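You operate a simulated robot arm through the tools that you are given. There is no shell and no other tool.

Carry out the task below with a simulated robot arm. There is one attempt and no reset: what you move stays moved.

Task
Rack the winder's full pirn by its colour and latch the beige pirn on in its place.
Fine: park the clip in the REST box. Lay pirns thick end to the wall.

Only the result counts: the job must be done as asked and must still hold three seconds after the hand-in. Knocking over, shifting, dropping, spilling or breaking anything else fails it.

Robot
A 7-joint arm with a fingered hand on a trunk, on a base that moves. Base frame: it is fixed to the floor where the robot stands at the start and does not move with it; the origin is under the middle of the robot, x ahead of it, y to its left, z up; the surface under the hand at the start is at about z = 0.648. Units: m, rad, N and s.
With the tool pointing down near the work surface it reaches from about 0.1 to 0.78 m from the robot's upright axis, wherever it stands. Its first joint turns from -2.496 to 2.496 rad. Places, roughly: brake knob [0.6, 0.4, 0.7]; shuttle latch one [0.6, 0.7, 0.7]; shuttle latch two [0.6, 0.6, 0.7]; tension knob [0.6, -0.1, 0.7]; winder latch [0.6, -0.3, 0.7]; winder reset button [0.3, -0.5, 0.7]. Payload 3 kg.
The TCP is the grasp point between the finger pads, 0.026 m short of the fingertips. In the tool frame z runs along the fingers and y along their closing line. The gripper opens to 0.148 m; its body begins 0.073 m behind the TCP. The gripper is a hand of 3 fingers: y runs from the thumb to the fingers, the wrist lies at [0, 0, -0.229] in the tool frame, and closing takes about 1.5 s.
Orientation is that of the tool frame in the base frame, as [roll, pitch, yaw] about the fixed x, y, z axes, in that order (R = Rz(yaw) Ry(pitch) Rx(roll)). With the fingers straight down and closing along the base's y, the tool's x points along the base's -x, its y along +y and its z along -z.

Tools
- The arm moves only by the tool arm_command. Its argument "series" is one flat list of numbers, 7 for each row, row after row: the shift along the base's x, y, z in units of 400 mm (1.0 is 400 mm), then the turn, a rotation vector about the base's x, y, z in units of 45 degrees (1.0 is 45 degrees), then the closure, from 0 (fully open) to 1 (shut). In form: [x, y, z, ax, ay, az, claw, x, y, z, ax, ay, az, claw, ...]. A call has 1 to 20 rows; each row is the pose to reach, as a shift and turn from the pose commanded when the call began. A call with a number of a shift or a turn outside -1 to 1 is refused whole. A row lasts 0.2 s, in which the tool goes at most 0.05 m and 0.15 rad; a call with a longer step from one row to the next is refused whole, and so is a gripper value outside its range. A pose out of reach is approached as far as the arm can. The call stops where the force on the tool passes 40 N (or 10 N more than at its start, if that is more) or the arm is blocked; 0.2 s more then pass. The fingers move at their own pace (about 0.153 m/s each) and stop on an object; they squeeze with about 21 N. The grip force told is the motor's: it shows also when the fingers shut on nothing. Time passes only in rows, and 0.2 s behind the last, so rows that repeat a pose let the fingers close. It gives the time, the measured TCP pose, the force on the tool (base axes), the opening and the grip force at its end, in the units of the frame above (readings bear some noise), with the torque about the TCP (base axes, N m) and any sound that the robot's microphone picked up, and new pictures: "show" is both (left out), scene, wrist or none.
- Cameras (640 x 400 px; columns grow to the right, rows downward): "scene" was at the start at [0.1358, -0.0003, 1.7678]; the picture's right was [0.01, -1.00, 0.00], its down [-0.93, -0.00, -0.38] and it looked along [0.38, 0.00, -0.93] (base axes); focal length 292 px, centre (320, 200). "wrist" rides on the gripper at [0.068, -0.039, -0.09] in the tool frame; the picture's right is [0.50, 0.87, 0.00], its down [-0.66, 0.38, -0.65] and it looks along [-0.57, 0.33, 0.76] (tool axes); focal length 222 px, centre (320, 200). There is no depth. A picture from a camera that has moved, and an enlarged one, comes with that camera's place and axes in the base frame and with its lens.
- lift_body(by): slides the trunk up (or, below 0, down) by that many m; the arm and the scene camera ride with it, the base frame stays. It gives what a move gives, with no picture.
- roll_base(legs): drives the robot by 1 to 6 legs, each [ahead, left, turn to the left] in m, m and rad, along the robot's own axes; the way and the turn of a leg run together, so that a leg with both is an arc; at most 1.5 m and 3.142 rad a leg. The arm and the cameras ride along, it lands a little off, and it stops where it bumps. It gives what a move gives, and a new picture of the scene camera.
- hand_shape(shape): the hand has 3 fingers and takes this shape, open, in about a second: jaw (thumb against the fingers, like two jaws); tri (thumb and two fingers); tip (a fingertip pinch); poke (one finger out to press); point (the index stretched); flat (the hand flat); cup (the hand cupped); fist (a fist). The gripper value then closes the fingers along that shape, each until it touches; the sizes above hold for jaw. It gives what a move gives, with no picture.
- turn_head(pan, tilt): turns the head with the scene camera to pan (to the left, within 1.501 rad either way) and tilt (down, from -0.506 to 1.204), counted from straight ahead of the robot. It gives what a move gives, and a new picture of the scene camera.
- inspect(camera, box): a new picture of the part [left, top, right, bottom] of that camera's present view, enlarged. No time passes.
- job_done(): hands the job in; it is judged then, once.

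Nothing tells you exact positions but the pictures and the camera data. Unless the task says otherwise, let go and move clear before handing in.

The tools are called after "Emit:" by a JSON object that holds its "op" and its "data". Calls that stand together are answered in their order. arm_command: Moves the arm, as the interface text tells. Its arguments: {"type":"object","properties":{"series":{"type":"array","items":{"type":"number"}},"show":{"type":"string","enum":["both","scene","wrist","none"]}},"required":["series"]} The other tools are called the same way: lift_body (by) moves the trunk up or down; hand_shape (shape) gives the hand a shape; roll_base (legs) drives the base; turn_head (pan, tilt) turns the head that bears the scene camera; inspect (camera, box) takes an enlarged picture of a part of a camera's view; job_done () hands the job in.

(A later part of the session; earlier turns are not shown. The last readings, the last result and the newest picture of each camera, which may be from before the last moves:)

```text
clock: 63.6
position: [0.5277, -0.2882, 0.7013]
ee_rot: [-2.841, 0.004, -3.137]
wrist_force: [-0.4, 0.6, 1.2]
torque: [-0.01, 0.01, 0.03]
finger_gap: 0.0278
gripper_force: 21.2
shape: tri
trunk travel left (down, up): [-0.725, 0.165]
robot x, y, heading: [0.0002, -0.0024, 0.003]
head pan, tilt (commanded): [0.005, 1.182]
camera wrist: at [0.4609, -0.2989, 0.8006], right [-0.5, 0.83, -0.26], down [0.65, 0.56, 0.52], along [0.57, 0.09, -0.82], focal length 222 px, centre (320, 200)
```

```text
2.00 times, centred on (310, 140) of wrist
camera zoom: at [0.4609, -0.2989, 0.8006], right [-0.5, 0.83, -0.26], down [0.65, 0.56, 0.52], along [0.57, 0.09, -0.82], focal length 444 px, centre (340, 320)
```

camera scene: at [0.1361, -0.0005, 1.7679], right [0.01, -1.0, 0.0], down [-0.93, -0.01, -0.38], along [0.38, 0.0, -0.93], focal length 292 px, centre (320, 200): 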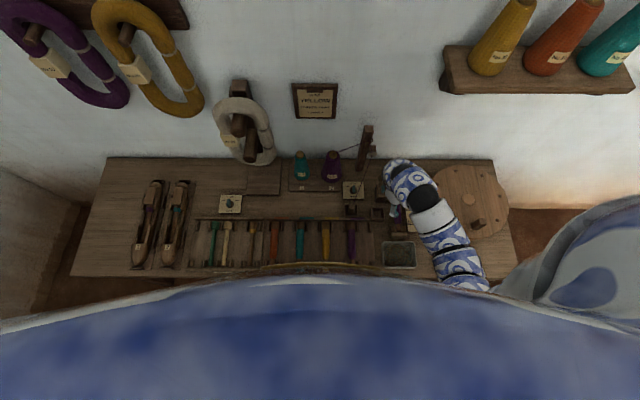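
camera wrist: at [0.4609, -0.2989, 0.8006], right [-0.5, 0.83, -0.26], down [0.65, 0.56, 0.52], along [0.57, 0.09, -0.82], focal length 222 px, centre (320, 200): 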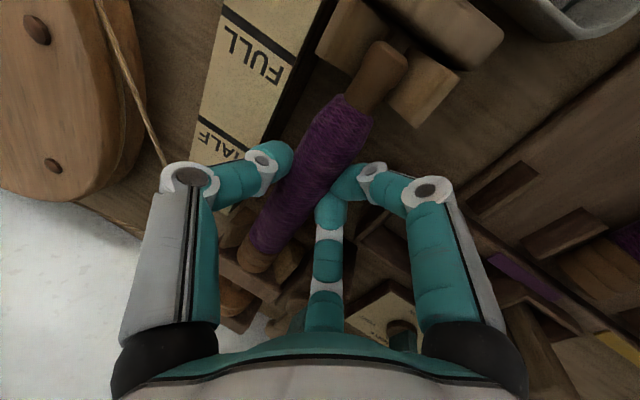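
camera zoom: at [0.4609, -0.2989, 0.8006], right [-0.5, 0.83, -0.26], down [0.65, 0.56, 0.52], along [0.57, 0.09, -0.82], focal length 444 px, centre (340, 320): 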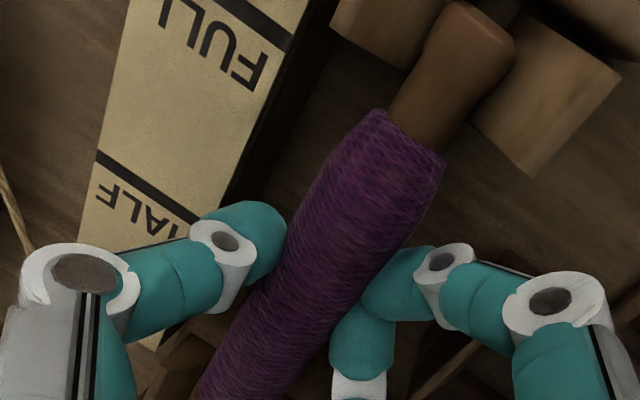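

Gripped at 21 N without disturbing the pirn. I lift gently by 2 cm and look.

Emit:
{"op": "arm_command", "data": {"series": [0, 0, 0.015, 0, 0, 0, 0.9, 0, 0, 0.03, 0, 0, 0, 0.9, 0, 0, 0.05, 0, 0, 0, 0.9, 0, 0, 0.05, 0, 0, 0, 0.9], "show": "both"}}

Emit:
{"op": "inspect", "data": {"camera": "wrist", "box": [180, 40, 440, 240]}}

Emit:
{"op": "inspect", "data": {"camera": "scene", "box": [370, 160, 430, 245]}}

```text
clock: 64.6
position: [0.529, -0.2863, 0.7222]
ee_rot: [-2.842, 0.002, -3.136]
wrist_force: [0.6, 0.1, -0.6]
torque: [-0.01, 0.04, 0.03]
finger_gap: 0.0248
gripper_force: 20.7
shape: tri
trunk travel left (down, up): [-0.725, 0.165]
robot x, y, heading: [0.0016, 0.0031, 0.005]
head pan, tilt (commanded): [0.005, 1.182]
camera scene: at [0.1362, -0.0005, 1.7678], right [0.01, -1.0, 0.0], down [-0.93, -0.01, -0.38], along [0.38, 0.0, -0.93], focal length 292 px, centre (320, 200)
camera wrist: at [0.4611, -0.2969, 0.8211], right [-0.5, 0.83, -0.26], down [0.65, 0.56, 0.52], along [0.57, 0.09, -0.82], focal length 222 px, centre (320, 200)
```

scene: 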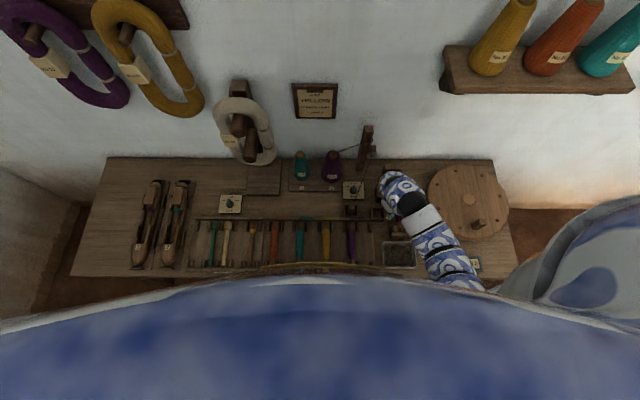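
wrist: 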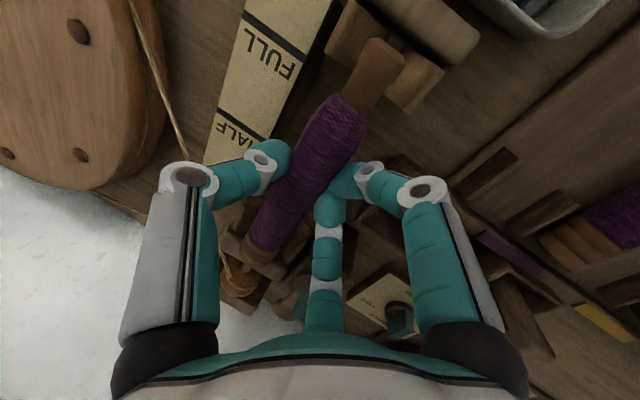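

```text
2.00 times, centred on (310, 140) of wrist
camera zoom: at [0.4611, -0.2969, 0.8211], right [-0.5, 0.83, -0.26], down [0.65, 0.56, 0.52], along [0.57, 0.09, -0.82], focal length 444 px, centre (340, 320)
```

zoom: 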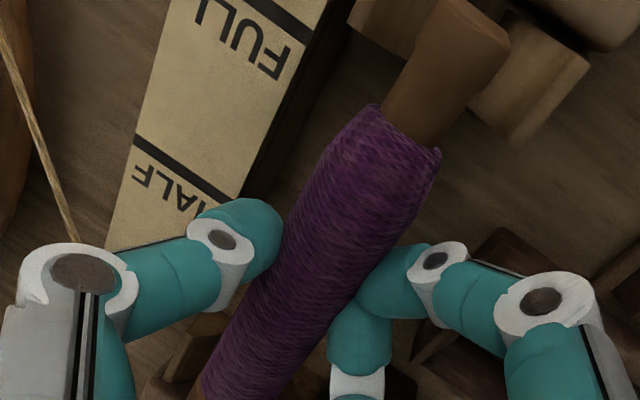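

```text
4.71 times, centred on (400, 202) of scene
camera zoom: at [0.1362, -0.0005, 1.7678], right [0.01, -1.0, 0.0], down [-0.93, -0.01, -0.38], along [0.38, 0.0, -0.93], focal length 1376 px, centre (-56, 188)
```

zoom: 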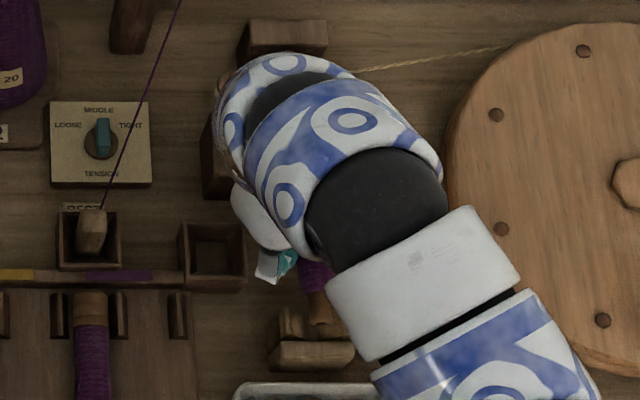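

The pirn comes along cleanly. I raise it to a travel height and check how it sits in the hand.

Emit:
{"op": "arm_command", "data": {"series": [0, 0, 0.04, 0, 0, 0, 0.9, 0, 0, 0.09, 0, 0, 0, 0.9, 0, 0, 0.14, 0, 0, 0, 0.9, 0, 0, 0.17, 0, 0, 0, 0.9, 0, 0, 0.17, 0, 0, 0, 0.9], "show": "both"}}

Emit:
{"op": "inspect", "data": {"camera": "wrist", "box": [180, 40, 440, 240]}}

Emit:
{"op": "inspect", "data": {"camera": "scene", "box": [360, 150, 440, 245]}}

```text
clock: 65.8
position: [0.5263, -0.2876, 0.789]
ee_rot: [-2.842, 0.004, -3.138]
wrist_force: [-0.5, 0.8, -0.8]
torque: [0.02, -0.01, 0.0]
finger_gap: 0.025
gripper_force: 21.3
shape: tri
trunk travel left (down, up): [-0.725, 0.165]
robot x, y, heading: [0.0054, 0.0013, 0.0]
head pan, tilt (commanded): [0.005, 1.182]
camera scene: at [0.1362, -0.0005, 1.7678], right [0.01, -1.0, 0.0], down [-0.93, -0.01, -0.38], along [0.38, 0.0, -0.93], focal length 292 px, centre (320, 200)
camera wrist: at [0.4591, -0.297, 0.8886], right [-0.5, 0.83, -0.26], down [0.65, 0.56, 0.52], along [0.57, 0.09, -0.82], focal length 222 px, centre (320, 200)
```

scene: 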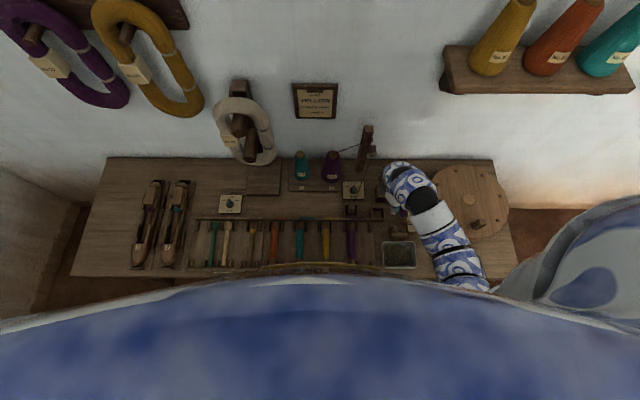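
wrist: 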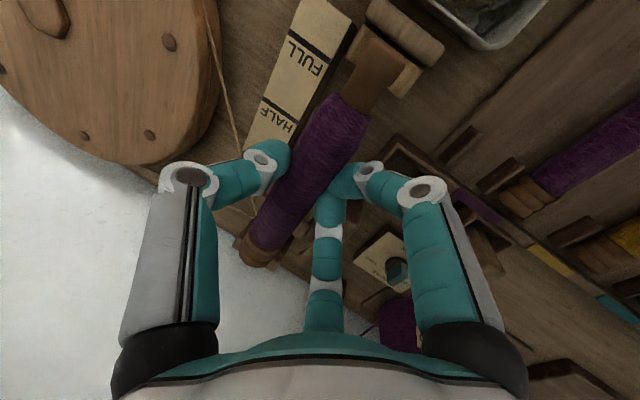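

```text
2.00 times, centred on (310, 140) of wrist
camera zoom: at [0.4591, -0.297, 0.8886], right [-0.5, 0.83, -0.26], down [0.65, 0.56, 0.52], along [0.57, 0.09, -0.82], focal length 444 px, centre (340, 320)
```

zoom: 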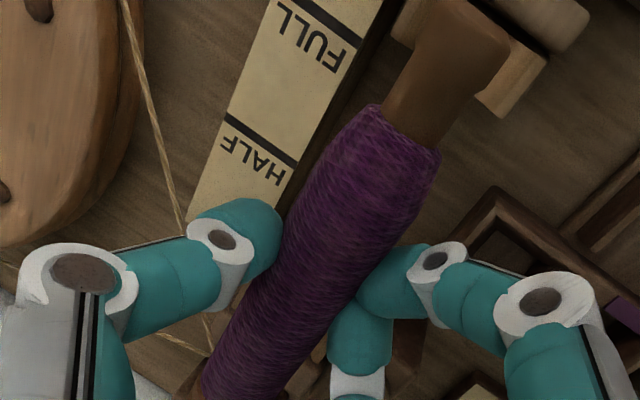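

```text
4.21 times, centred on (400, 198) of scene
camera zoom: at [0.1362, -0.0005, 1.7678], right [0.01, -1.0, 0.0], down [-0.93, -0.01, -0.38], along [0.38, 0.0, -0.93], focal length 1231 px, centre (-17, 210)
```

zoom: 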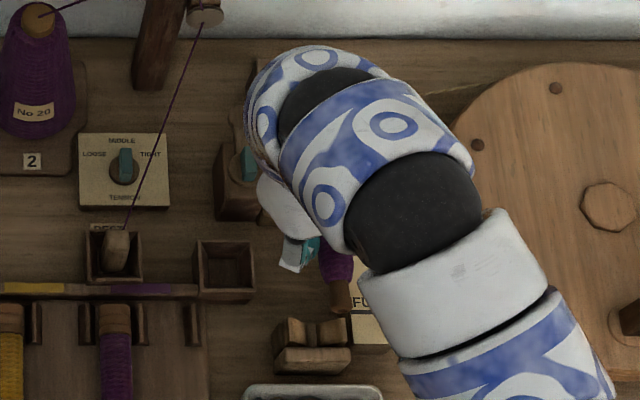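

The pirn may have pitched a little, thick end down. I zoom in on its two ends to measure the tilt.

Emit:
{"op": "inspect", "data": {"camera": "wrist", "box": [220, 180, 320, 280]}}

Emit:
{"op": "inspect", "data": {"camera": "wrist", "box": [320, 30, 420, 130]}}

Emit:
{"op": "inspect", "data": {"camera": "scene", "box": [380, 195, 420, 235]}}

```text
4.00 times, centred on (270, 230) of wrist
camera zoom: at [0.4591, -0.297, 0.8886], right [-0.5, 0.83, -0.26], down [0.65, 0.56, 0.52], along [0.57, 0.09, -0.82], focal length 888 px, centre (520, 80)
```

zoom: 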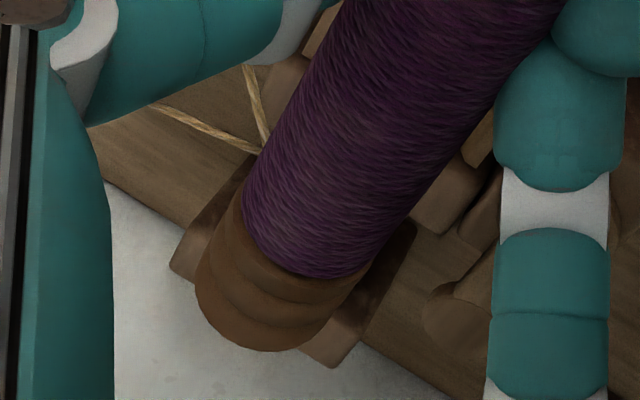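

```text
4.00 times, centred on (370, 80) of wrist
camera zoom: at [0.4591, -0.297, 0.8886], right [-0.5, 0.83, -0.26], down [0.65, 0.56, 0.52], along [0.57, 0.09, -0.82], focal length 888 px, centre (120, 680)
```

zoom: 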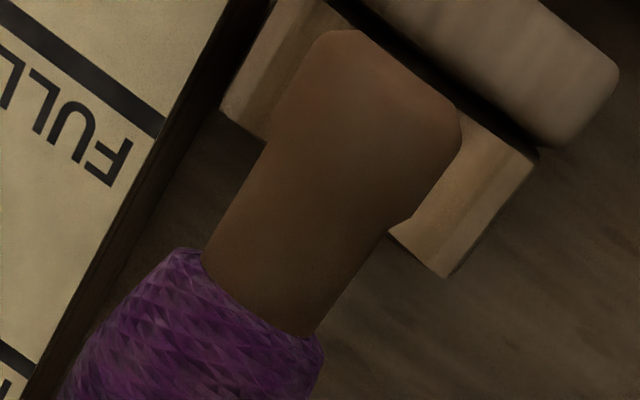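

```text
10.00 times, centred on (400, 215) of scene
camera zoom: at [0.1362, -0.0005, 1.7678], right [0.01, -1.0, 0.0], down [-0.93, -0.01, -0.38], along [0.38, 0.0, -0.93], focal length 2924 px, centre (-480, 50)
```

zoom: 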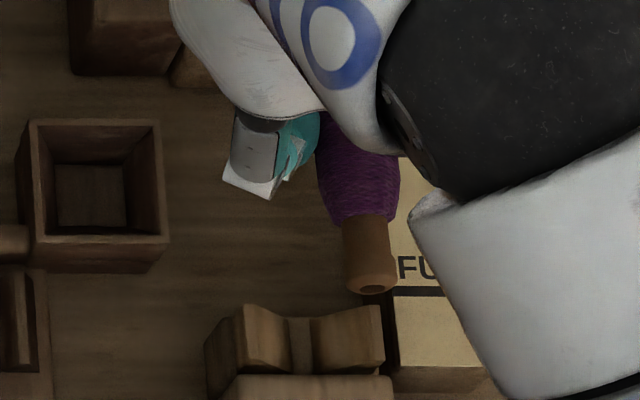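

The pirn is level in the hand (axis about 19 mm below the TCP along the tool). Now I carry it toward the purple lane (rightmost lane, y≈−0.17), staying high.

Emit:
{"op": "arm_command", "data": {"series": [-0.05, 0.05, 0.0375, 0, 0, 0, 0.9, -0.12, 0.11, 0.0375, 0, 0, 0, 0.9, -0.19, 0.17, 0.0375, 0, 0, 0, 0.9, -0.26, 0.235, 0.0375, 0, 0, 0, 0.9, -0.3275, 0.3, 0.0375, 0, 0, 0, 0.9, -0.3275, 0.3, 0.0375, 0, 0, 0, 0.9], "show": "both"}}

Emit:
{"op": "arm_command", "data": {"series": [0, 0, 0, 0.13, 0, 0, 0.9, 0, 0, 0, 0.26, 0, 0, 0.9, 0, 0, 0, 0.382, 0, 0, 0.9, 0, 0, 0, 0.382, 0, 0, 0.9], "show": "both"}}

Emit:
{"op": "inspect", "data": {"camera": "wrist", "box": [160, 20, 440, 240]}}

Emit:
{"op": "inspect", "data": {"camera": "scene", "box": [310, 190, 420, 275]}}

```text
clock: 67.2
position: [0.3981, -0.1683, 0.8058]
ee_rot: [-2.842, 0.004, -3.137]
wrist_force: [-0.2, -0.2, -0.9]
torque: [-0.02, 0.02, -0.01]
finger_gap: 0.025
gripper_force: 20.7
shape: tri
trunk travel left (down, up): [-0.725, 0.165]
robot x, y, heading: [-0.0024, -0.0014, 0.002]
head pan, tilt (commanded): [0.005, 1.182]
camera scene: at [0.1362, -0.0005, 1.7678], right [0.01, -1.0, 0.0], down [-0.93, -0.01, -0.38], along [0.38, 0.0, -0.93], focal length 292 px, centre (320, 200)
camera wrist: at [0.3301, -0.178, 0.9053], right [-0.5, 0.83, -0.26], down [0.65, 0.56, 0.52], along [0.57, 0.09, -0.82], focal length 222 px, centre (320, 200)
```

scene: 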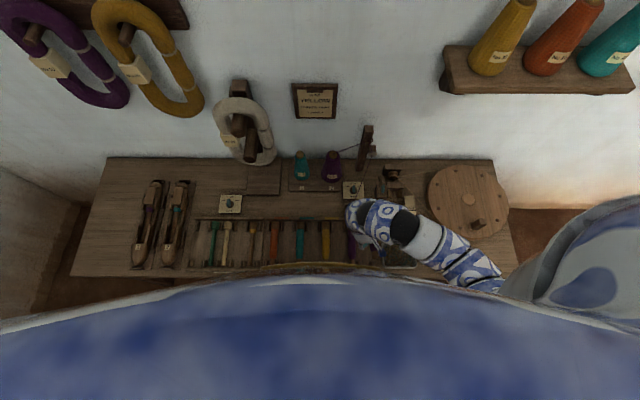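
wrist: 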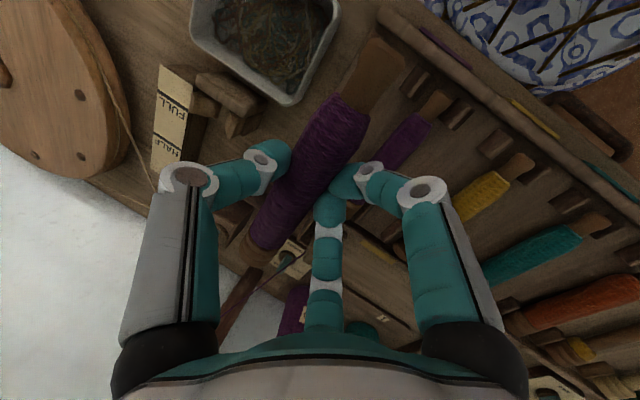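

```text
clock: 68.2
position: [0.3968, -0.1681, 0.8048]
ee_rot: [3.14, 0.002, -3.14]
wrist_force: [0.2, 0.1, -0.7]
torque: [0.02, 0.02, 0.0]
finger_gap: 0.0249
gripper_force: 21.1
shape: tri
trunk travel left (down, up): [-0.725, 0.165]
robot x, y, heading: [0.0029, 0.0003, -0.001]
head pan, tilt (commanded): [0.005, 1.182]
camera scene: at [0.1362, -0.0005, 1.7679], right [0.01, -1.0, 0.0], down [-0.93, -0.01, -0.38], along [0.38, 0.0, -0.93], focal length 292 px, centre (320, 200)
camera wrist: at [0.3298, -0.207, 0.8967], right [-0.5, 0.86, 0.0], down [0.65, 0.38, 0.66], along [0.57, 0.33, -0.75], focal length 222 px, centre (320, 200)
```

scene: 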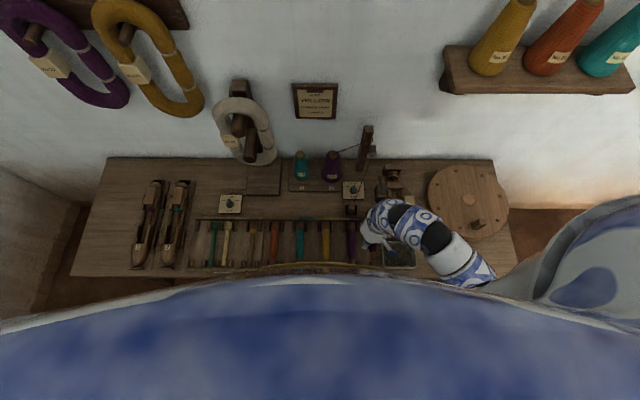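
wrist: 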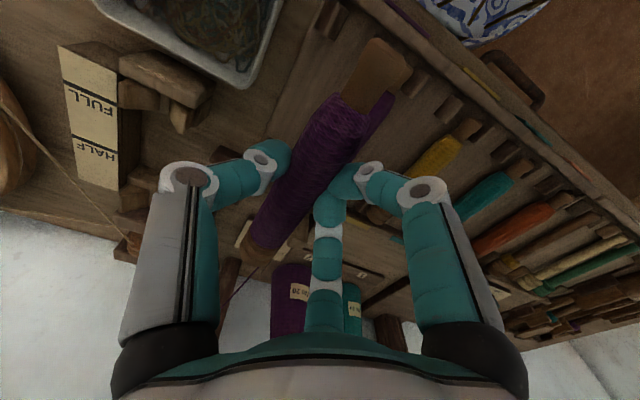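

```text
1.82 times, centred on (300, 130) of wrist
camera zoom: at [0.3298, -0.207, 0.8967], right [-0.5, 0.86, 0.0], down [0.65, 0.38, 0.66], along [0.57, 0.33, -0.75], focal length 404 px, centre (356, 327)
```

zoom: 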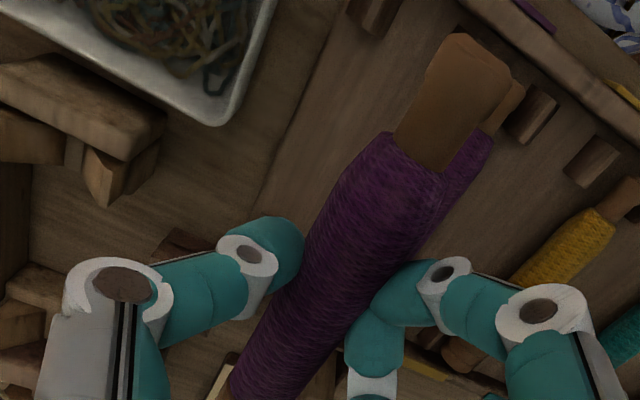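

```text
4.71 times, centred on (365, 232) of scene
camera zoom: at [0.1362, -0.0005, 1.7679], right [0.01, -1.0, 0.0], down [-0.93, -0.01, -0.38], along [0.38, 0.0, -0.93], focal length 1376 px, centre (108, 47)
```

zoom: 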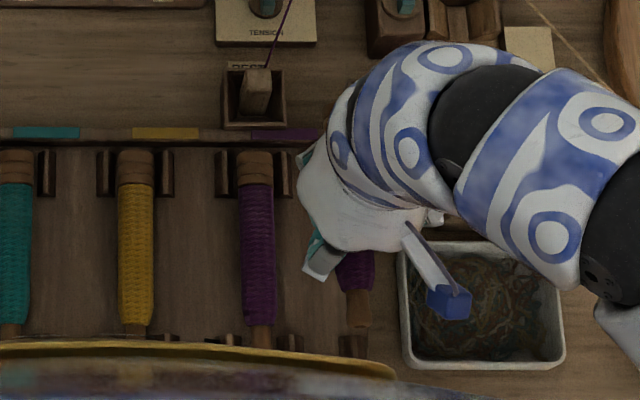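

Over the lane, hand upright. I now lean the hand the other way (fingers high on the side of the neighbouring pirn, thumb low on the free right side) and descend part way.

Emit:
{"op": "arm_command", "data": {"series": [0, 0, 0, 0.13, 0, 0, 0.9, 0, 0, 0, 0.26, 0, 0, 0.9, 0, 0, 0, 0.382, 0, 0, 0.9, 0, 0, 0, 0.382, 0, 0, 0.9], "show": "none"}}

Emit:
{"op": "arm_command", "data": {"series": [0, 0, -0.05, 0, 0, 0, 0.9, 0, 0, -0.11, 0, 0, 0, 0.9, 0, 0, -0.16, 0, 0, 0, 0.9, 0, 0, -0.1875, 0, 0, 0, 0.9, 0, 0, -0.1875, 0, 0, 0, 0.9], "show": "both"}}

Emit:
{"op": "inspect", "data": {"camera": "wrist", "box": [160, 20, 440, 240]}}

Emit:
{"op": "inspect", "data": {"camera": "scene", "box": [320, 200, 400, 275]}}

```text
clock: 69.2
position: [0.3971, -0.1697, 0.8055]
ee_rot: [2.839, 0.007, -3.14]
wrist_force: [0.9, 0.3, -1.2]
torque: [0.01, 0.02, -0.01]
finger_gap: 0.025
gripper_force: 20.9
shape: tri
trunk travel left (down, up): [-0.725, 0.165]
robot x, y, heading: [-0.0002, 0.0021, 0.002]
head pan, tilt (commanded): [0.005, 1.182]
```

```text
clock: 70.4
position: [0.3986, -0.1689, 0.7303]
ee_rot: [2.841, 0.003, -3.139]
wrist_force: [-0.5, 0.0, -1.1]
torque: [0.02, 0.03, 0.0]
finger_gap: 0.0249
gripper_force: 20.6
shape: tri
trunk travel left (down, up): [-0.725, 0.165]
robot x, y, heading: [0.0007, -0.0015, 0.002]
head pan, tilt (commanded): [0.005, 1.182]
camera scene: at [0.1361, -0.0005, 1.7679], right [0.01, -1.0, 0.0], down [-0.93, -0.01, -0.38], along [0.38, 0.0, -0.93], focal length 292 px, centre (320, 200)
camera wrist: at [0.3305, -0.2321, 0.8063], right [-0.5, 0.83, 0.25], down [0.65, 0.17, 0.74], along [0.57, 0.54, -0.62], focal length 222 px, centre (320, 200)
```

scene: 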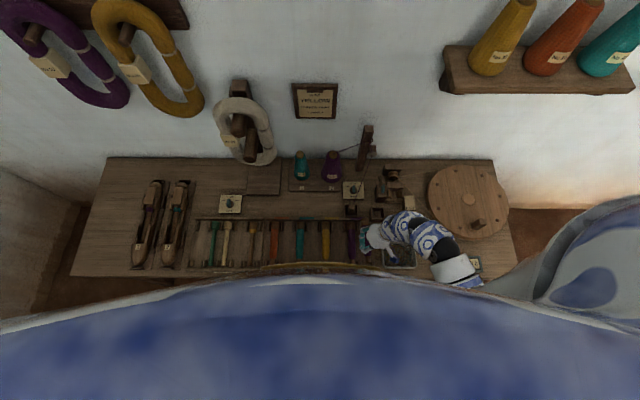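
wrist: 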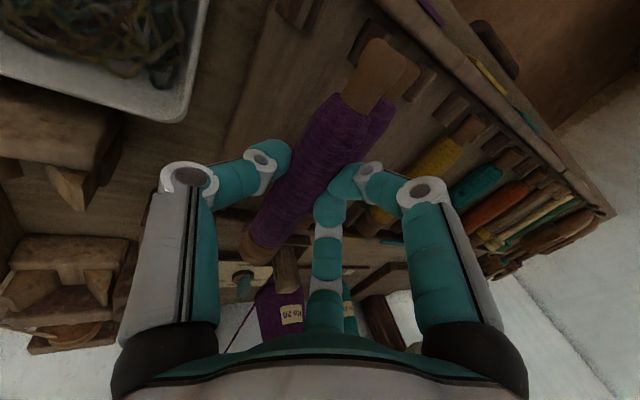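

```text
1.82 times, centred on (300, 130) of wrist
camera zoom: at [0.3305, -0.2321, 0.8063], right [-0.5, 0.83, 0.25], down [0.65, 0.17, 0.74], along [0.57, 0.54, -0.62], focal length 404 px, centre (356, 327)
```

zoom: 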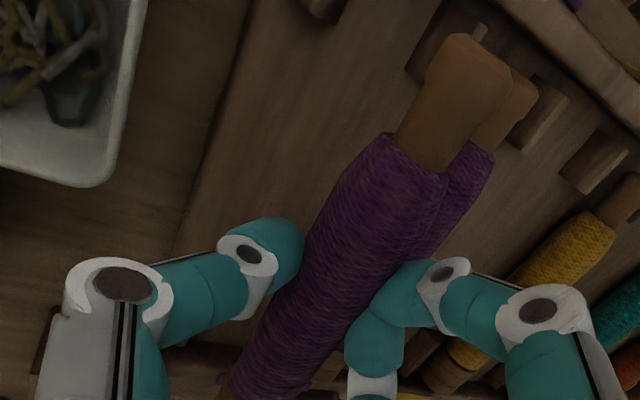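

```text
5.33 times, centred on (360, 238) of scene
camera zoom: at [0.1361, -0.0005, 1.7679], right [0.01, -1.0, 0.0], down [-0.93, -0.01, -0.38], along [0.38, 0.0, -0.93], focal length 1560 px, centre (107, 0)
```

zoom: 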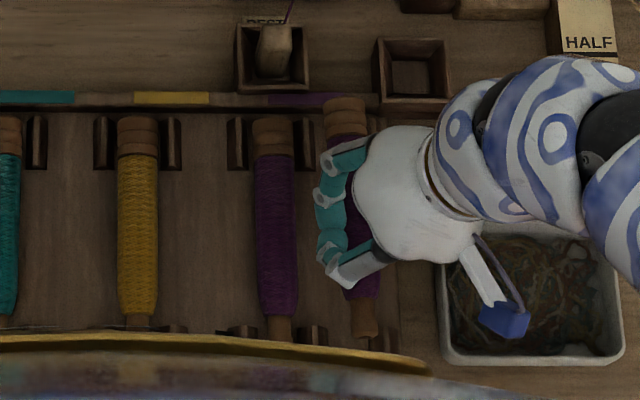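

The held pirn hangs about 4 cm above its seat; its head is lined up with the neighbour in x and y, but the tail is ~5 mm right. I correct that (turn −2°, shift 1.7 mm left) and descend 2 cm.

Emit:
{"op": "arm_command", "data": {"series": [0, 0.004, 0, 0, 0, -0.047, 0.9, 0, 0.004, -0.025, 0, 0, -0.047, 0.9, 0, 0.004, -0.05, 0, 0, -0.047, 0.9, 0, 0.004, -0.05, 0, 0, -0.047, 0.9], "show": "both"}}

Emit:
{"op": "inspect", "data": {"camera": "scene", "box": [320, 200, 400, 275]}}

Emit:
{"op": "inspect", "data": {"camera": "wrist", "box": [160, 20, 440, 240]}}

```text
clock: 71.4
position: [0.3968, -0.1686, 0.7093]
ee_rot: [2.841, 0.006, 3.108]
wrist_force: [-0.2, -0.1, 0.0]
torque: [0.0, -0.01, -0.01]
finger_gap: 0.0247
gripper_force: 20.9
shape: tri
trunk travel left (down, up): [-0.725, 0.165]
robot x, y, heading: [0.0033, 0.0006, 0.001]
head pan, tilt (commanded): [0.005, 1.182]
camera scene: at [0.1361, -0.0005, 1.7679], right [0.01, -1.0, 0.0], down [-0.93, -0.01, -0.38], along [0.38, 0.0, -0.93], focal length 292 px, centre (320, 200)
camera wrist: at [0.3272, -0.2283, 0.7861], right [-0.47, 0.84, 0.25], down [0.66, 0.15, 0.74], along [0.59, 0.52, -0.62], focal length 222 px, centre (320, 200)
```

scene: 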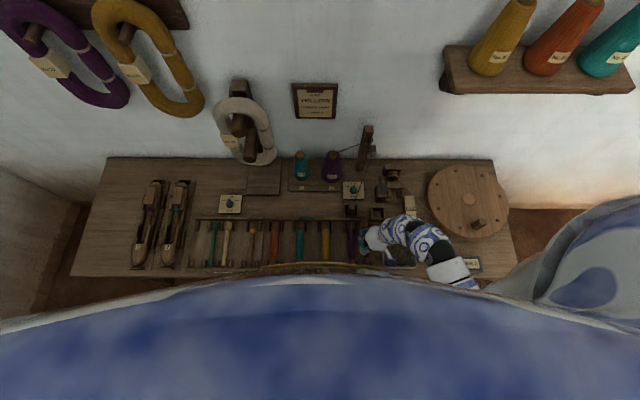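
wrist: 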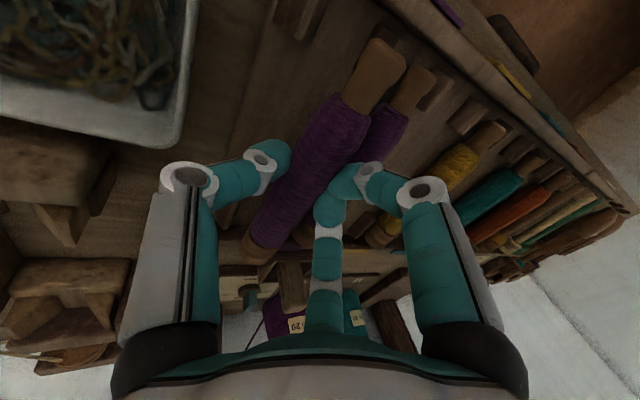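

```text
5.33 times, centred on (360, 238) of scene
camera zoom: at [0.1361, -0.0005, 1.7679], right [0.01, -1.0, 0.0], down [-0.93, -0.01, -0.38], along [0.38, 0.0, -0.93], focal length 1560 px, centre (107, 0)
```

zoom: 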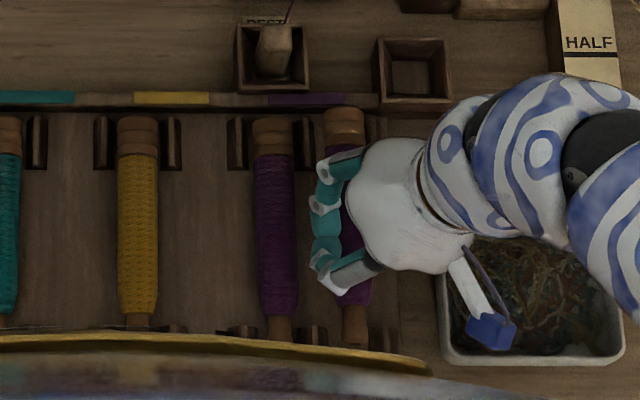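

```text
1.82 times, centred on (300, 130) of wrist
camera zoom: at [0.3272, -0.2283, 0.7861], right [-0.47, 0.84, 0.25], down [0.66, 0.15, 0.74], along [0.59, 0.52, -0.62], focal length 404 px, centre (356, 327)
```

zoom: 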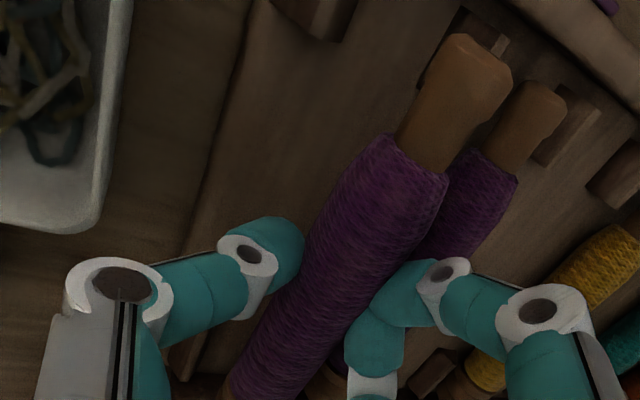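

Very close: tail is centred, head ~2 mm right and ~3 mm too far to the wall. I correct and lower another 13 mm.

Emit:
{"op": "arm_command", "data": {"series": [-0.0075, 0.0025, 0, 0, 0, 0.019, 0.9, -0.0075, 0.0025, -0.016, 0, 0, 0.019, 0.9, -0.0075, 0.0025, -0.0325, 0, 0, 0.019, 0.9, -0.0075, 0.0025, -0.0325, 0, 0, 0.019, 0.9], "show": "both"}}

Emit:
{"op": "inspect", "data": {"camera": "scene", "box": [320, 200, 400, 275]}}

Emit:
{"op": "inspect", "data": {"camera": "wrist", "box": [160, 20, 440, 240]}}

```text
clock: 72.4
position: [0.3951, -0.1657, 0.6968]
ee_rot: [2.843, 0.007, 3.118]
wrist_force: [0.1, -0.6, -0.9]
torque: [0.01, -0.02, 0.01]
finger_gap: 0.0251
gripper_force: 20.9
shape: tri
trunk travel left (down, up): [-0.725, 0.165]
robot x, y, heading: [0.0007, 0.0015, 0.001]
head pan, tilt (commanded): [0.005, 1.182]
camera scene: at [0.1361, -0.0005, 1.7679], right [0.01, -1.0, 0.0], down [-0.93, -0.01, -0.38], along [0.38, 0.0, -0.93], focal length 292 px, centre (320, 200)
camera wrist: at [0.3253, -0.227, 0.7731], right [-0.48, 0.84, 0.25], down [0.66, 0.15, 0.74], along [0.58, 0.52, -0.62], focal length 222 px, centre (320, 200)
```

scene: 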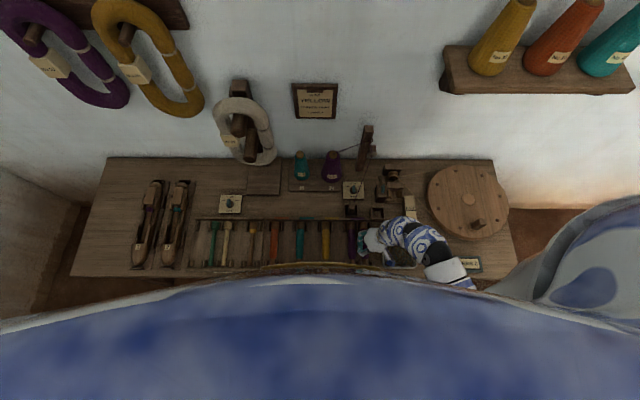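
wrist: 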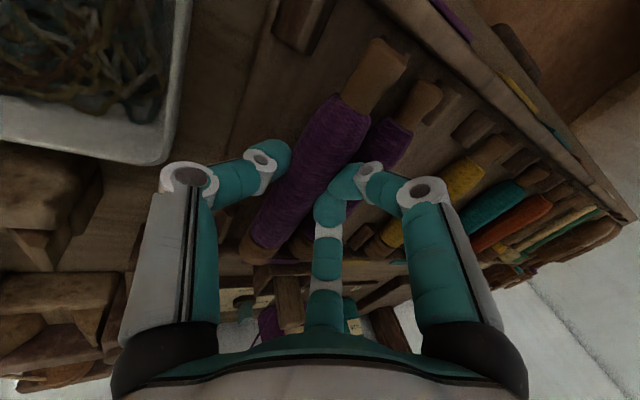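

```text
5.33 times, centred on (360, 238) of scene
camera zoom: at [0.1361, -0.0005, 1.7679], right [0.01, -1.0, 0.0], down [-0.93, -0.01, -0.38], along [0.38, 0.0, -0.93], focal length 1560 px, centre (107, 0)
```

zoom: 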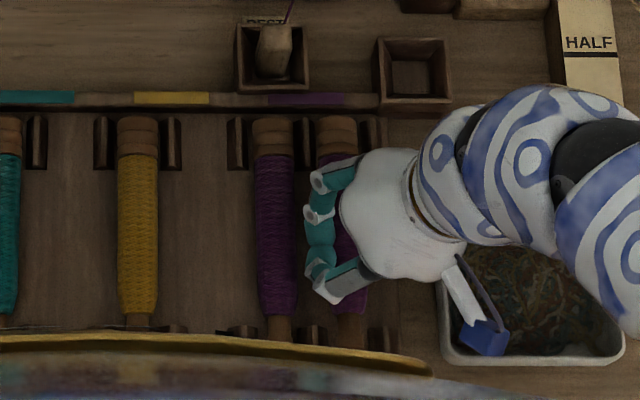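

```text
1.82 times, centred on (300, 130) of wrist
camera zoom: at [0.3253, -0.227, 0.7731], right [-0.48, 0.84, 0.25], down [0.66, 0.15, 0.74], along [0.58, 0.52, -0.62], focal length 404 px, centre (356, 327)
```

zoom: 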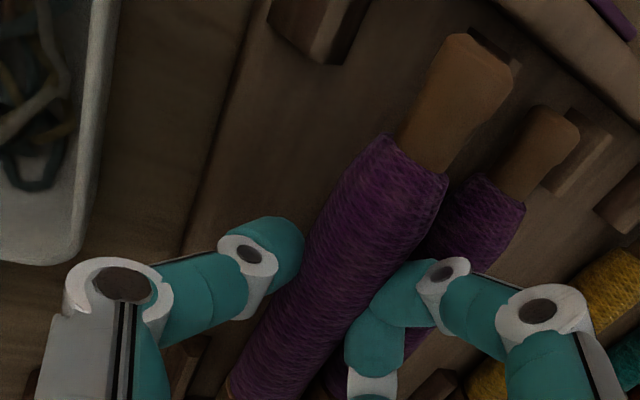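

Pirn is ~8 mm above its seat, aligned with the lane. I nudge 1 mm right, go 3 mm lower and open the fingers a little to let it settle.

Emit:
{"op": "arm_command", "data": {"series": [0, -0.003, -0.004, 0, 0, 0, 0.9, 0, -0.003, -0.0075, 0, 0, 0, 0.9, 0, -0.003, -0.0075, 0, 0, 0, 0.84, 0, -0.003, -0.0075, 0, 0, 0, 0.8, 0, -0.003, -0.0075, 0, 0, 0, 0.77, 0, -0.003, -0.0075, 0, 0, 0, 0.77], "show": "both"}}

Emit:
{"op": "inspect", "data": {"camera": "scene", "box": [320, 200, 400, 275]}}

Emit:
{"op": "inspect", "data": {"camera": "wrist", "box": [160, 20, 440, 240]}}

```text
clock: 73.8
position: [0.3943, -0.1659, 0.6947]
ee_rot: [2.84, 0.005, 3.12]
wrist_force: [0.2, -0.9, 0.0]
torque: [0.01, -0.03, 0.02]
finger_gap: 0.0339
gripper_force: 0.0
shape: tri
trunk travel left (down, up): [-0.725, 0.165]
robot x, y, heading: [0.0001, 0.0, 0.006]
head pan, tilt (commanded): [0.005, 1.182]
camera scene: at [0.1361, -0.0005, 1.7679], right [0.01, -1.0, 0.0], down [-0.93, -0.01, -0.38], along [0.38, 0.0, -0.93], focal length 292 px, centre (320, 200)
camera wrist: at [0.3256, -0.2281, 0.7706], right [-0.48, 0.84, 0.25], down [0.65, 0.15, 0.74], along [0.58, 0.52, -0.62], focal length 222 px, centre (320, 200)
```

scene: 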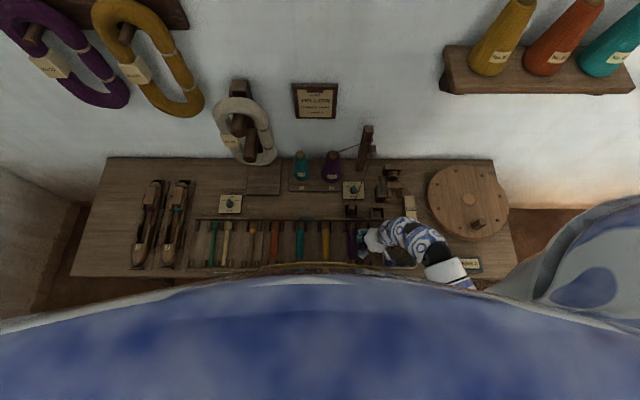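
wrist: 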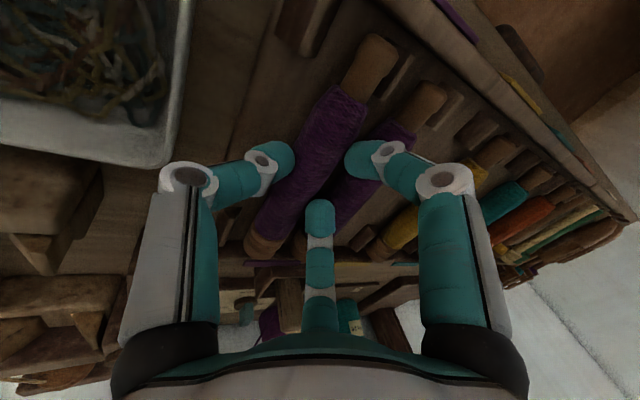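

```text
5.33 times, centred on (360, 238) of scene
camera zoom: at [0.1361, -0.0005, 1.7679], right [0.01, -1.0, 0.0], down [-0.93, -0.01, -0.38], along [0.38, 0.0, -0.93], focal length 1560 px, centre (107, 0)
```

zoom: 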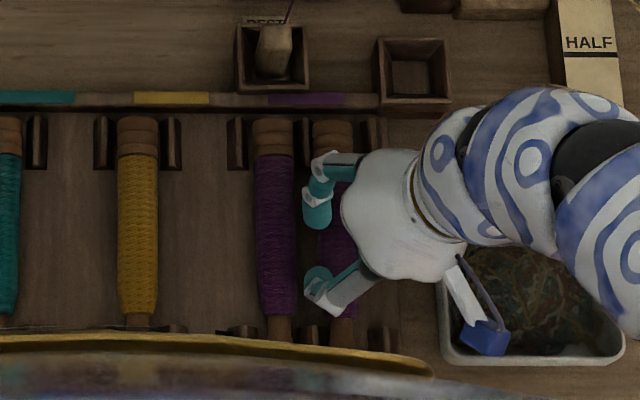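

```text
1.82 times, centred on (300, 130) of wrist
camera zoom: at [0.3256, -0.2281, 0.7706], right [-0.48, 0.84, 0.25], down [0.65, 0.15, 0.74], along [0.58, 0.52, -0.62], focal length 404 px, centre (356, 327)
```

zoom: 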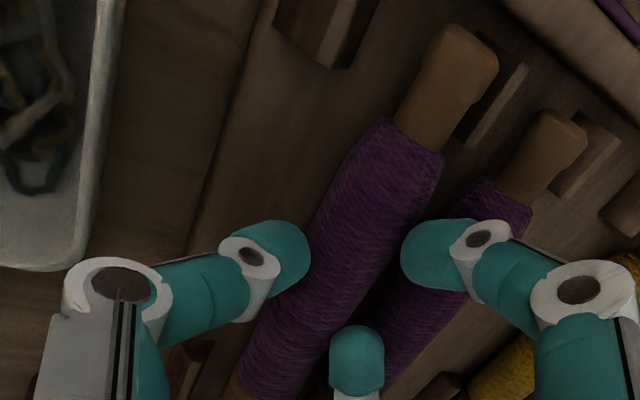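

The pirn has settled in its lane, parallel to its neighbour. I raise the hand straight up.

Emit:
{"op": "arm_command", "data": {"series": [0, 0, 0.02, 0, 0, 0, 0.77, 0, 0, 0.05, 0, 0, 0, 0.77, 0, 0, 0.1, 0, 0, 0, 0.77, 0, 0, 0.18, 0, 0, 0, 0.7, 0, 0, 0.26, 0, 0, 0, 0.6, 0, 0, 0.28, 0, 0, 0, 0.6], "show": "both"}}

Emit:
{"op": "inspect", "data": {"camera": "scene", "box": [320, 200, 400, 275]}}

Emit:
{"op": "inspect", "data": {"camera": "wrist", "box": [200, 20, 480, 240]}}

```text
clock: 75.2
position: [0.3937, -0.1664, 0.8059]
ee_rot: [2.841, 0.005, 3.123]
wrist_force: [-0.6, -0.2, 0.7]
torque: [0.02, 0.02, 0.02]
finger_gap: 0.0587
gripper_force: 0.1
shape: tri
trunk travel left (down, up): [-0.725, 0.165]
robot x, y, heading: [0.0029, 0.003, -0.0]
head pan, tilt (commanded): [0.005, 1.182]
camera scene: at [0.1361, -0.0004, 1.7678], right [0.01, -1.0, 0.0], down [-0.93, -0.01, -0.38], along [0.38, 0.0, -0.93], focal length 292 px, centre (320, 200)
camera wrist: at [0.3255, -0.2278, 0.8813], right [-0.48, 0.84, 0.25], down [0.66, 0.16, 0.74], along [0.58, 0.52, -0.62], focal length 222 px, centre (320, 200)
```

scene: 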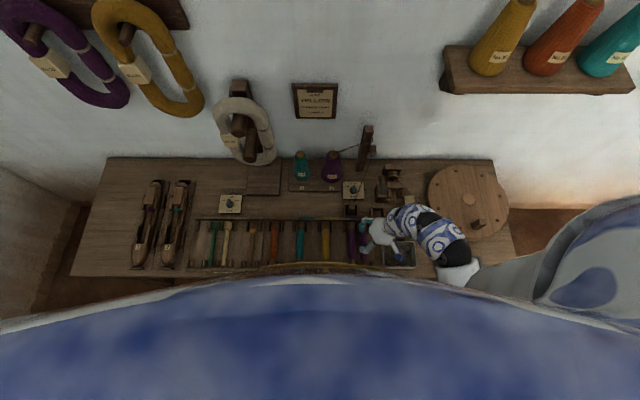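
wrist: 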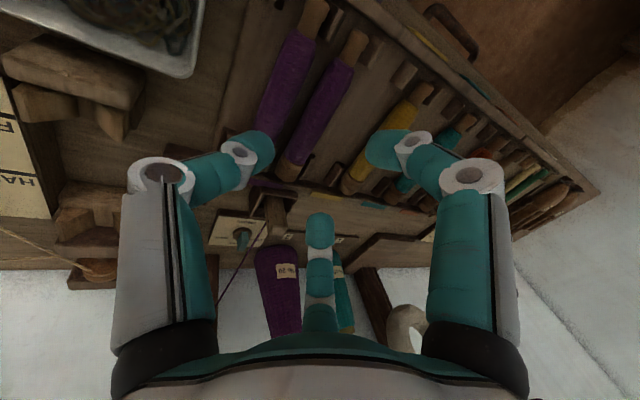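

```text
5.33 times, centred on (360, 238) of scene
camera zoom: at [0.1361, -0.0004, 1.7678], right [0.01, -1.0, 0.0], down [-0.93, -0.01, -0.38], along [0.38, 0.0, -0.93], focal length 1560 px, centre (107, 0)
```

zoom: 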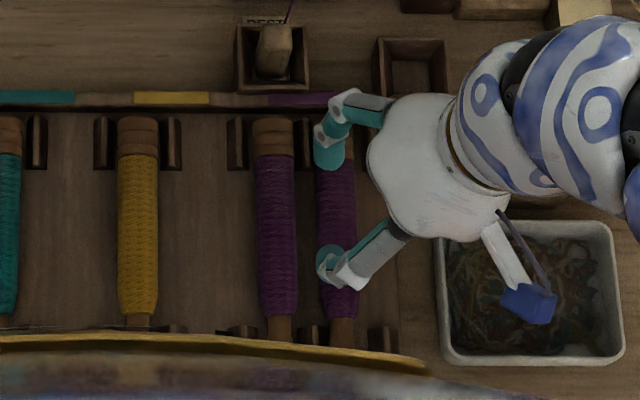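

```text
1.82 times, centred on (340, 130) of wrist
camera zoom: at [0.3255, -0.2278, 0.8813], right [-0.48, 0.84, 0.25], down [0.66, 0.16, 0.74], along [0.58, 0.52, -0.62], focal length 404 px, centre (284, 327)
```

zoom: 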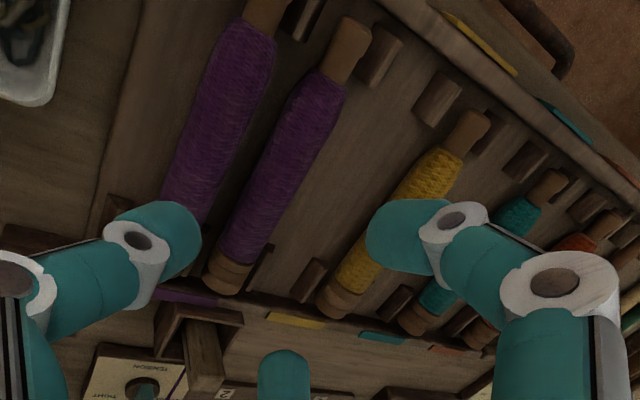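

The full purple pirn now lies in the purple lane, thick end to the wall. Next the beige pirn in the left rack (axis y≈0.36, x≈0.325–0.49). I straighten the hand and travel left.

Emit:
{"op": "arm_command", "data": {"series": [0.0, 0.08, 0, -0.13, 0, 0.008, 0.6, 0.0, 0.18, 0, -0.26, 0, 0.016, 0.6, 0.0, 0.3, 0, -0.383, 0, 0.024, 0.6, 0.0, 0.42, 0, -0.383, 0, 0.024, 0.6, 0.0, 0.54, 0, -0.383, 0, 0.024, 0.6, 0.0, 0.66, 0, -0.383, 0, 0.024, 0.6, 0.0, 0.78, 0, -0.383, 0, 0.024, 0.6, 0.0, 0.9, 0, -0.383, 0, 0.024, 0.6], "show": "none"}}

Emit:
{"op": "arm_command", "data": {"series": [0.0, 0.11, 0, 0, 0, 0, 0.6, 0.0, 0.22, 0, 0, 0, 0, 0.6, 0.005, 0.33, 0, 0, 0, 0, 0.6, 0.005, 0.43, 0, 0, 0, 0, 0.6, 0.005, 0.43, 0, 0, 0, 0, 0.6], "show": "both"}}

Emit:
{"op": "inspect", "data": {"camera": "wrist", "box": [200, 20, 440, 240]}}

Emit:
{"op": "inspect", "data": {"camera": "scene", "box": [190, 200, 290, 275]}}

Emit:
{"op": "inspect", "data": {"camera": "scene", "box": [320, 160, 430, 275]}}

```text
clock: 77.0
position: [0.3938, 0.1915, 0.807]
ee_rot: [3.141, 0.008, 3.141]
wrist_force: [0.1, -0.6, 0.3]
torque: [0.01, 0.0, -0.01]
finger_gap: 0.059
gripper_force: 0.1
shape: tri
trunk travel left (down, up): [-0.725, 0.165]
robot x, y, heading: [-0.001, -0.0032, 0.001]
head pan, tilt (commanded): [0.005, 1.182]
```

```text
clock: 78.2
position: [0.396, 0.3629, 0.8076]
ee_rot: [3.14, 0.008, -3.14]
wrist_force: [0.0, 0.6, 0.6]
torque: [0.0, 0.0, 0.0]
finger_gap: 0.0591
gripper_force: 0.1
shape: tri
trunk travel left (down, up): [-0.725, 0.165]
robot x, y, heading: [0.0016, 0.0015, 0.001]
head pan, tilt (commanded): [0.005, 1.182]
camera scene: at [0.1362, -0.0007, 1.7678], right [0.01, -1.0, 0.0], down [-0.93, -0.01, -0.38], along [0.38, 0.0, -0.93], focal length 292 px, centre (320, 200)
camera wrist: at [0.3281, 0.3246, 0.8988], right [-0.5, 0.87, 0.0], down [0.65, 0.38, 0.66], along [0.57, 0.33, -0.75], focal length 222 px, centre (320, 200)
```

scene: 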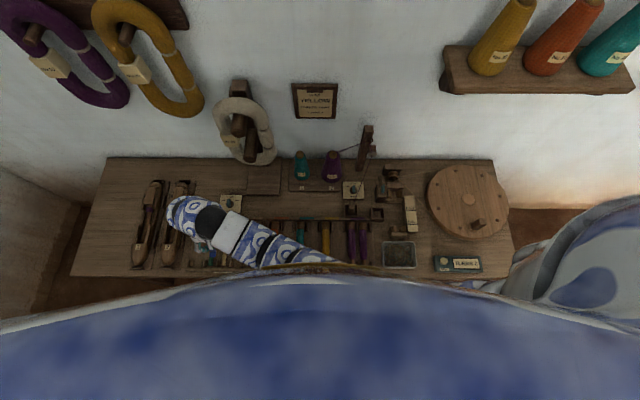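
wrist: 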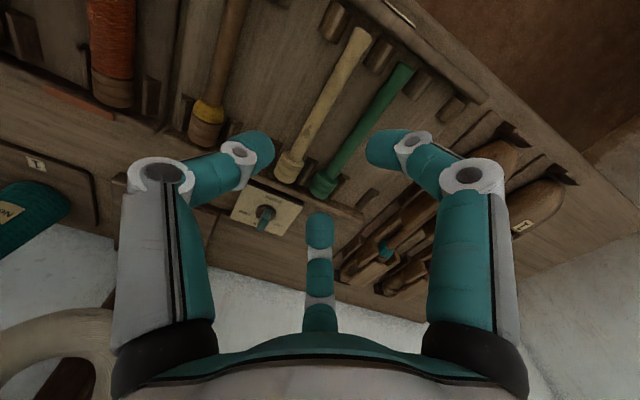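

```text
1.82 times, centred on (320, 130) of wrist
camera zoom: at [0.3281, 0.3246, 0.8988], right [-0.5, 0.87, 0.0], down [0.65, 0.38, 0.66], along [0.57, 0.33, -0.75], focal length 404 px, centre (320, 327)
```

zoom: 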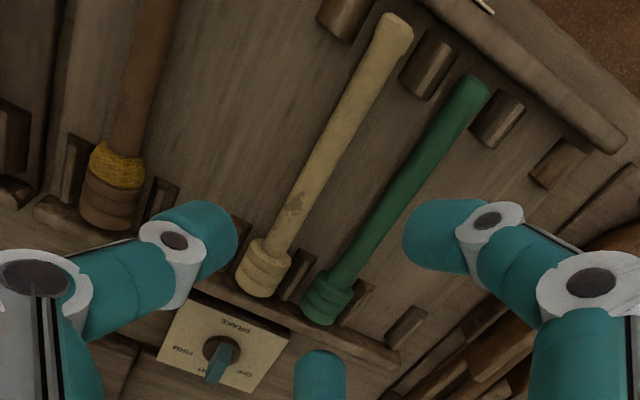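

```text
5.33 times, centred on (240, 238) of scene
camera zoom: at [0.1362, -0.0007, 1.7678], right [0.01, -1.0, 0.0], down [-0.93, -0.01, -0.38], along [0.38, 0.0, -0.93], focal length 1560 px, centre (747, 0)
```

zoom: 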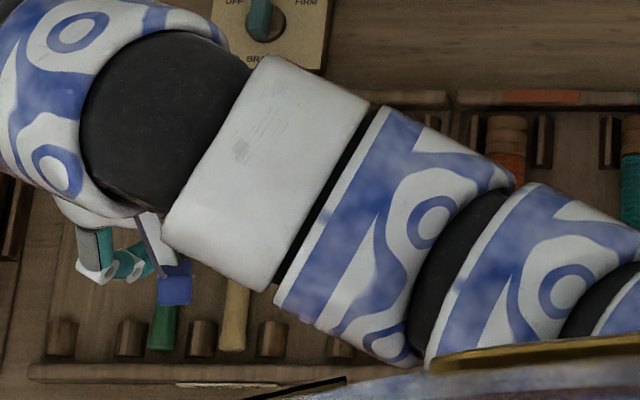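

```text
3.48 times, centred on (375, 218) of scene
camera zoom: at [0.1362, -0.0007, 1.7678], right [0.01, -1.0, 0.0], down [-0.93, -0.01, -0.38], along [0.38, 0.0, -0.93], focal length 1017 px, centre (129, 139)
```

zoom: 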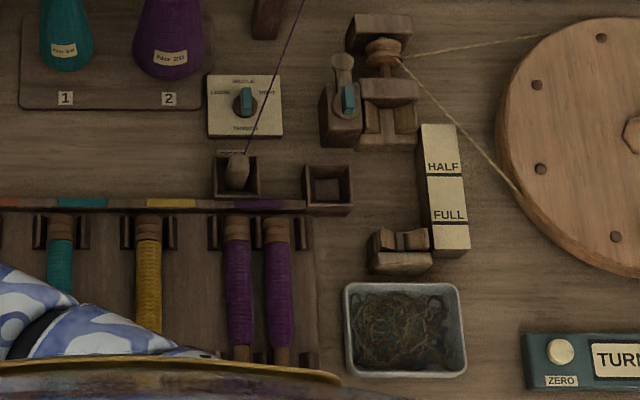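

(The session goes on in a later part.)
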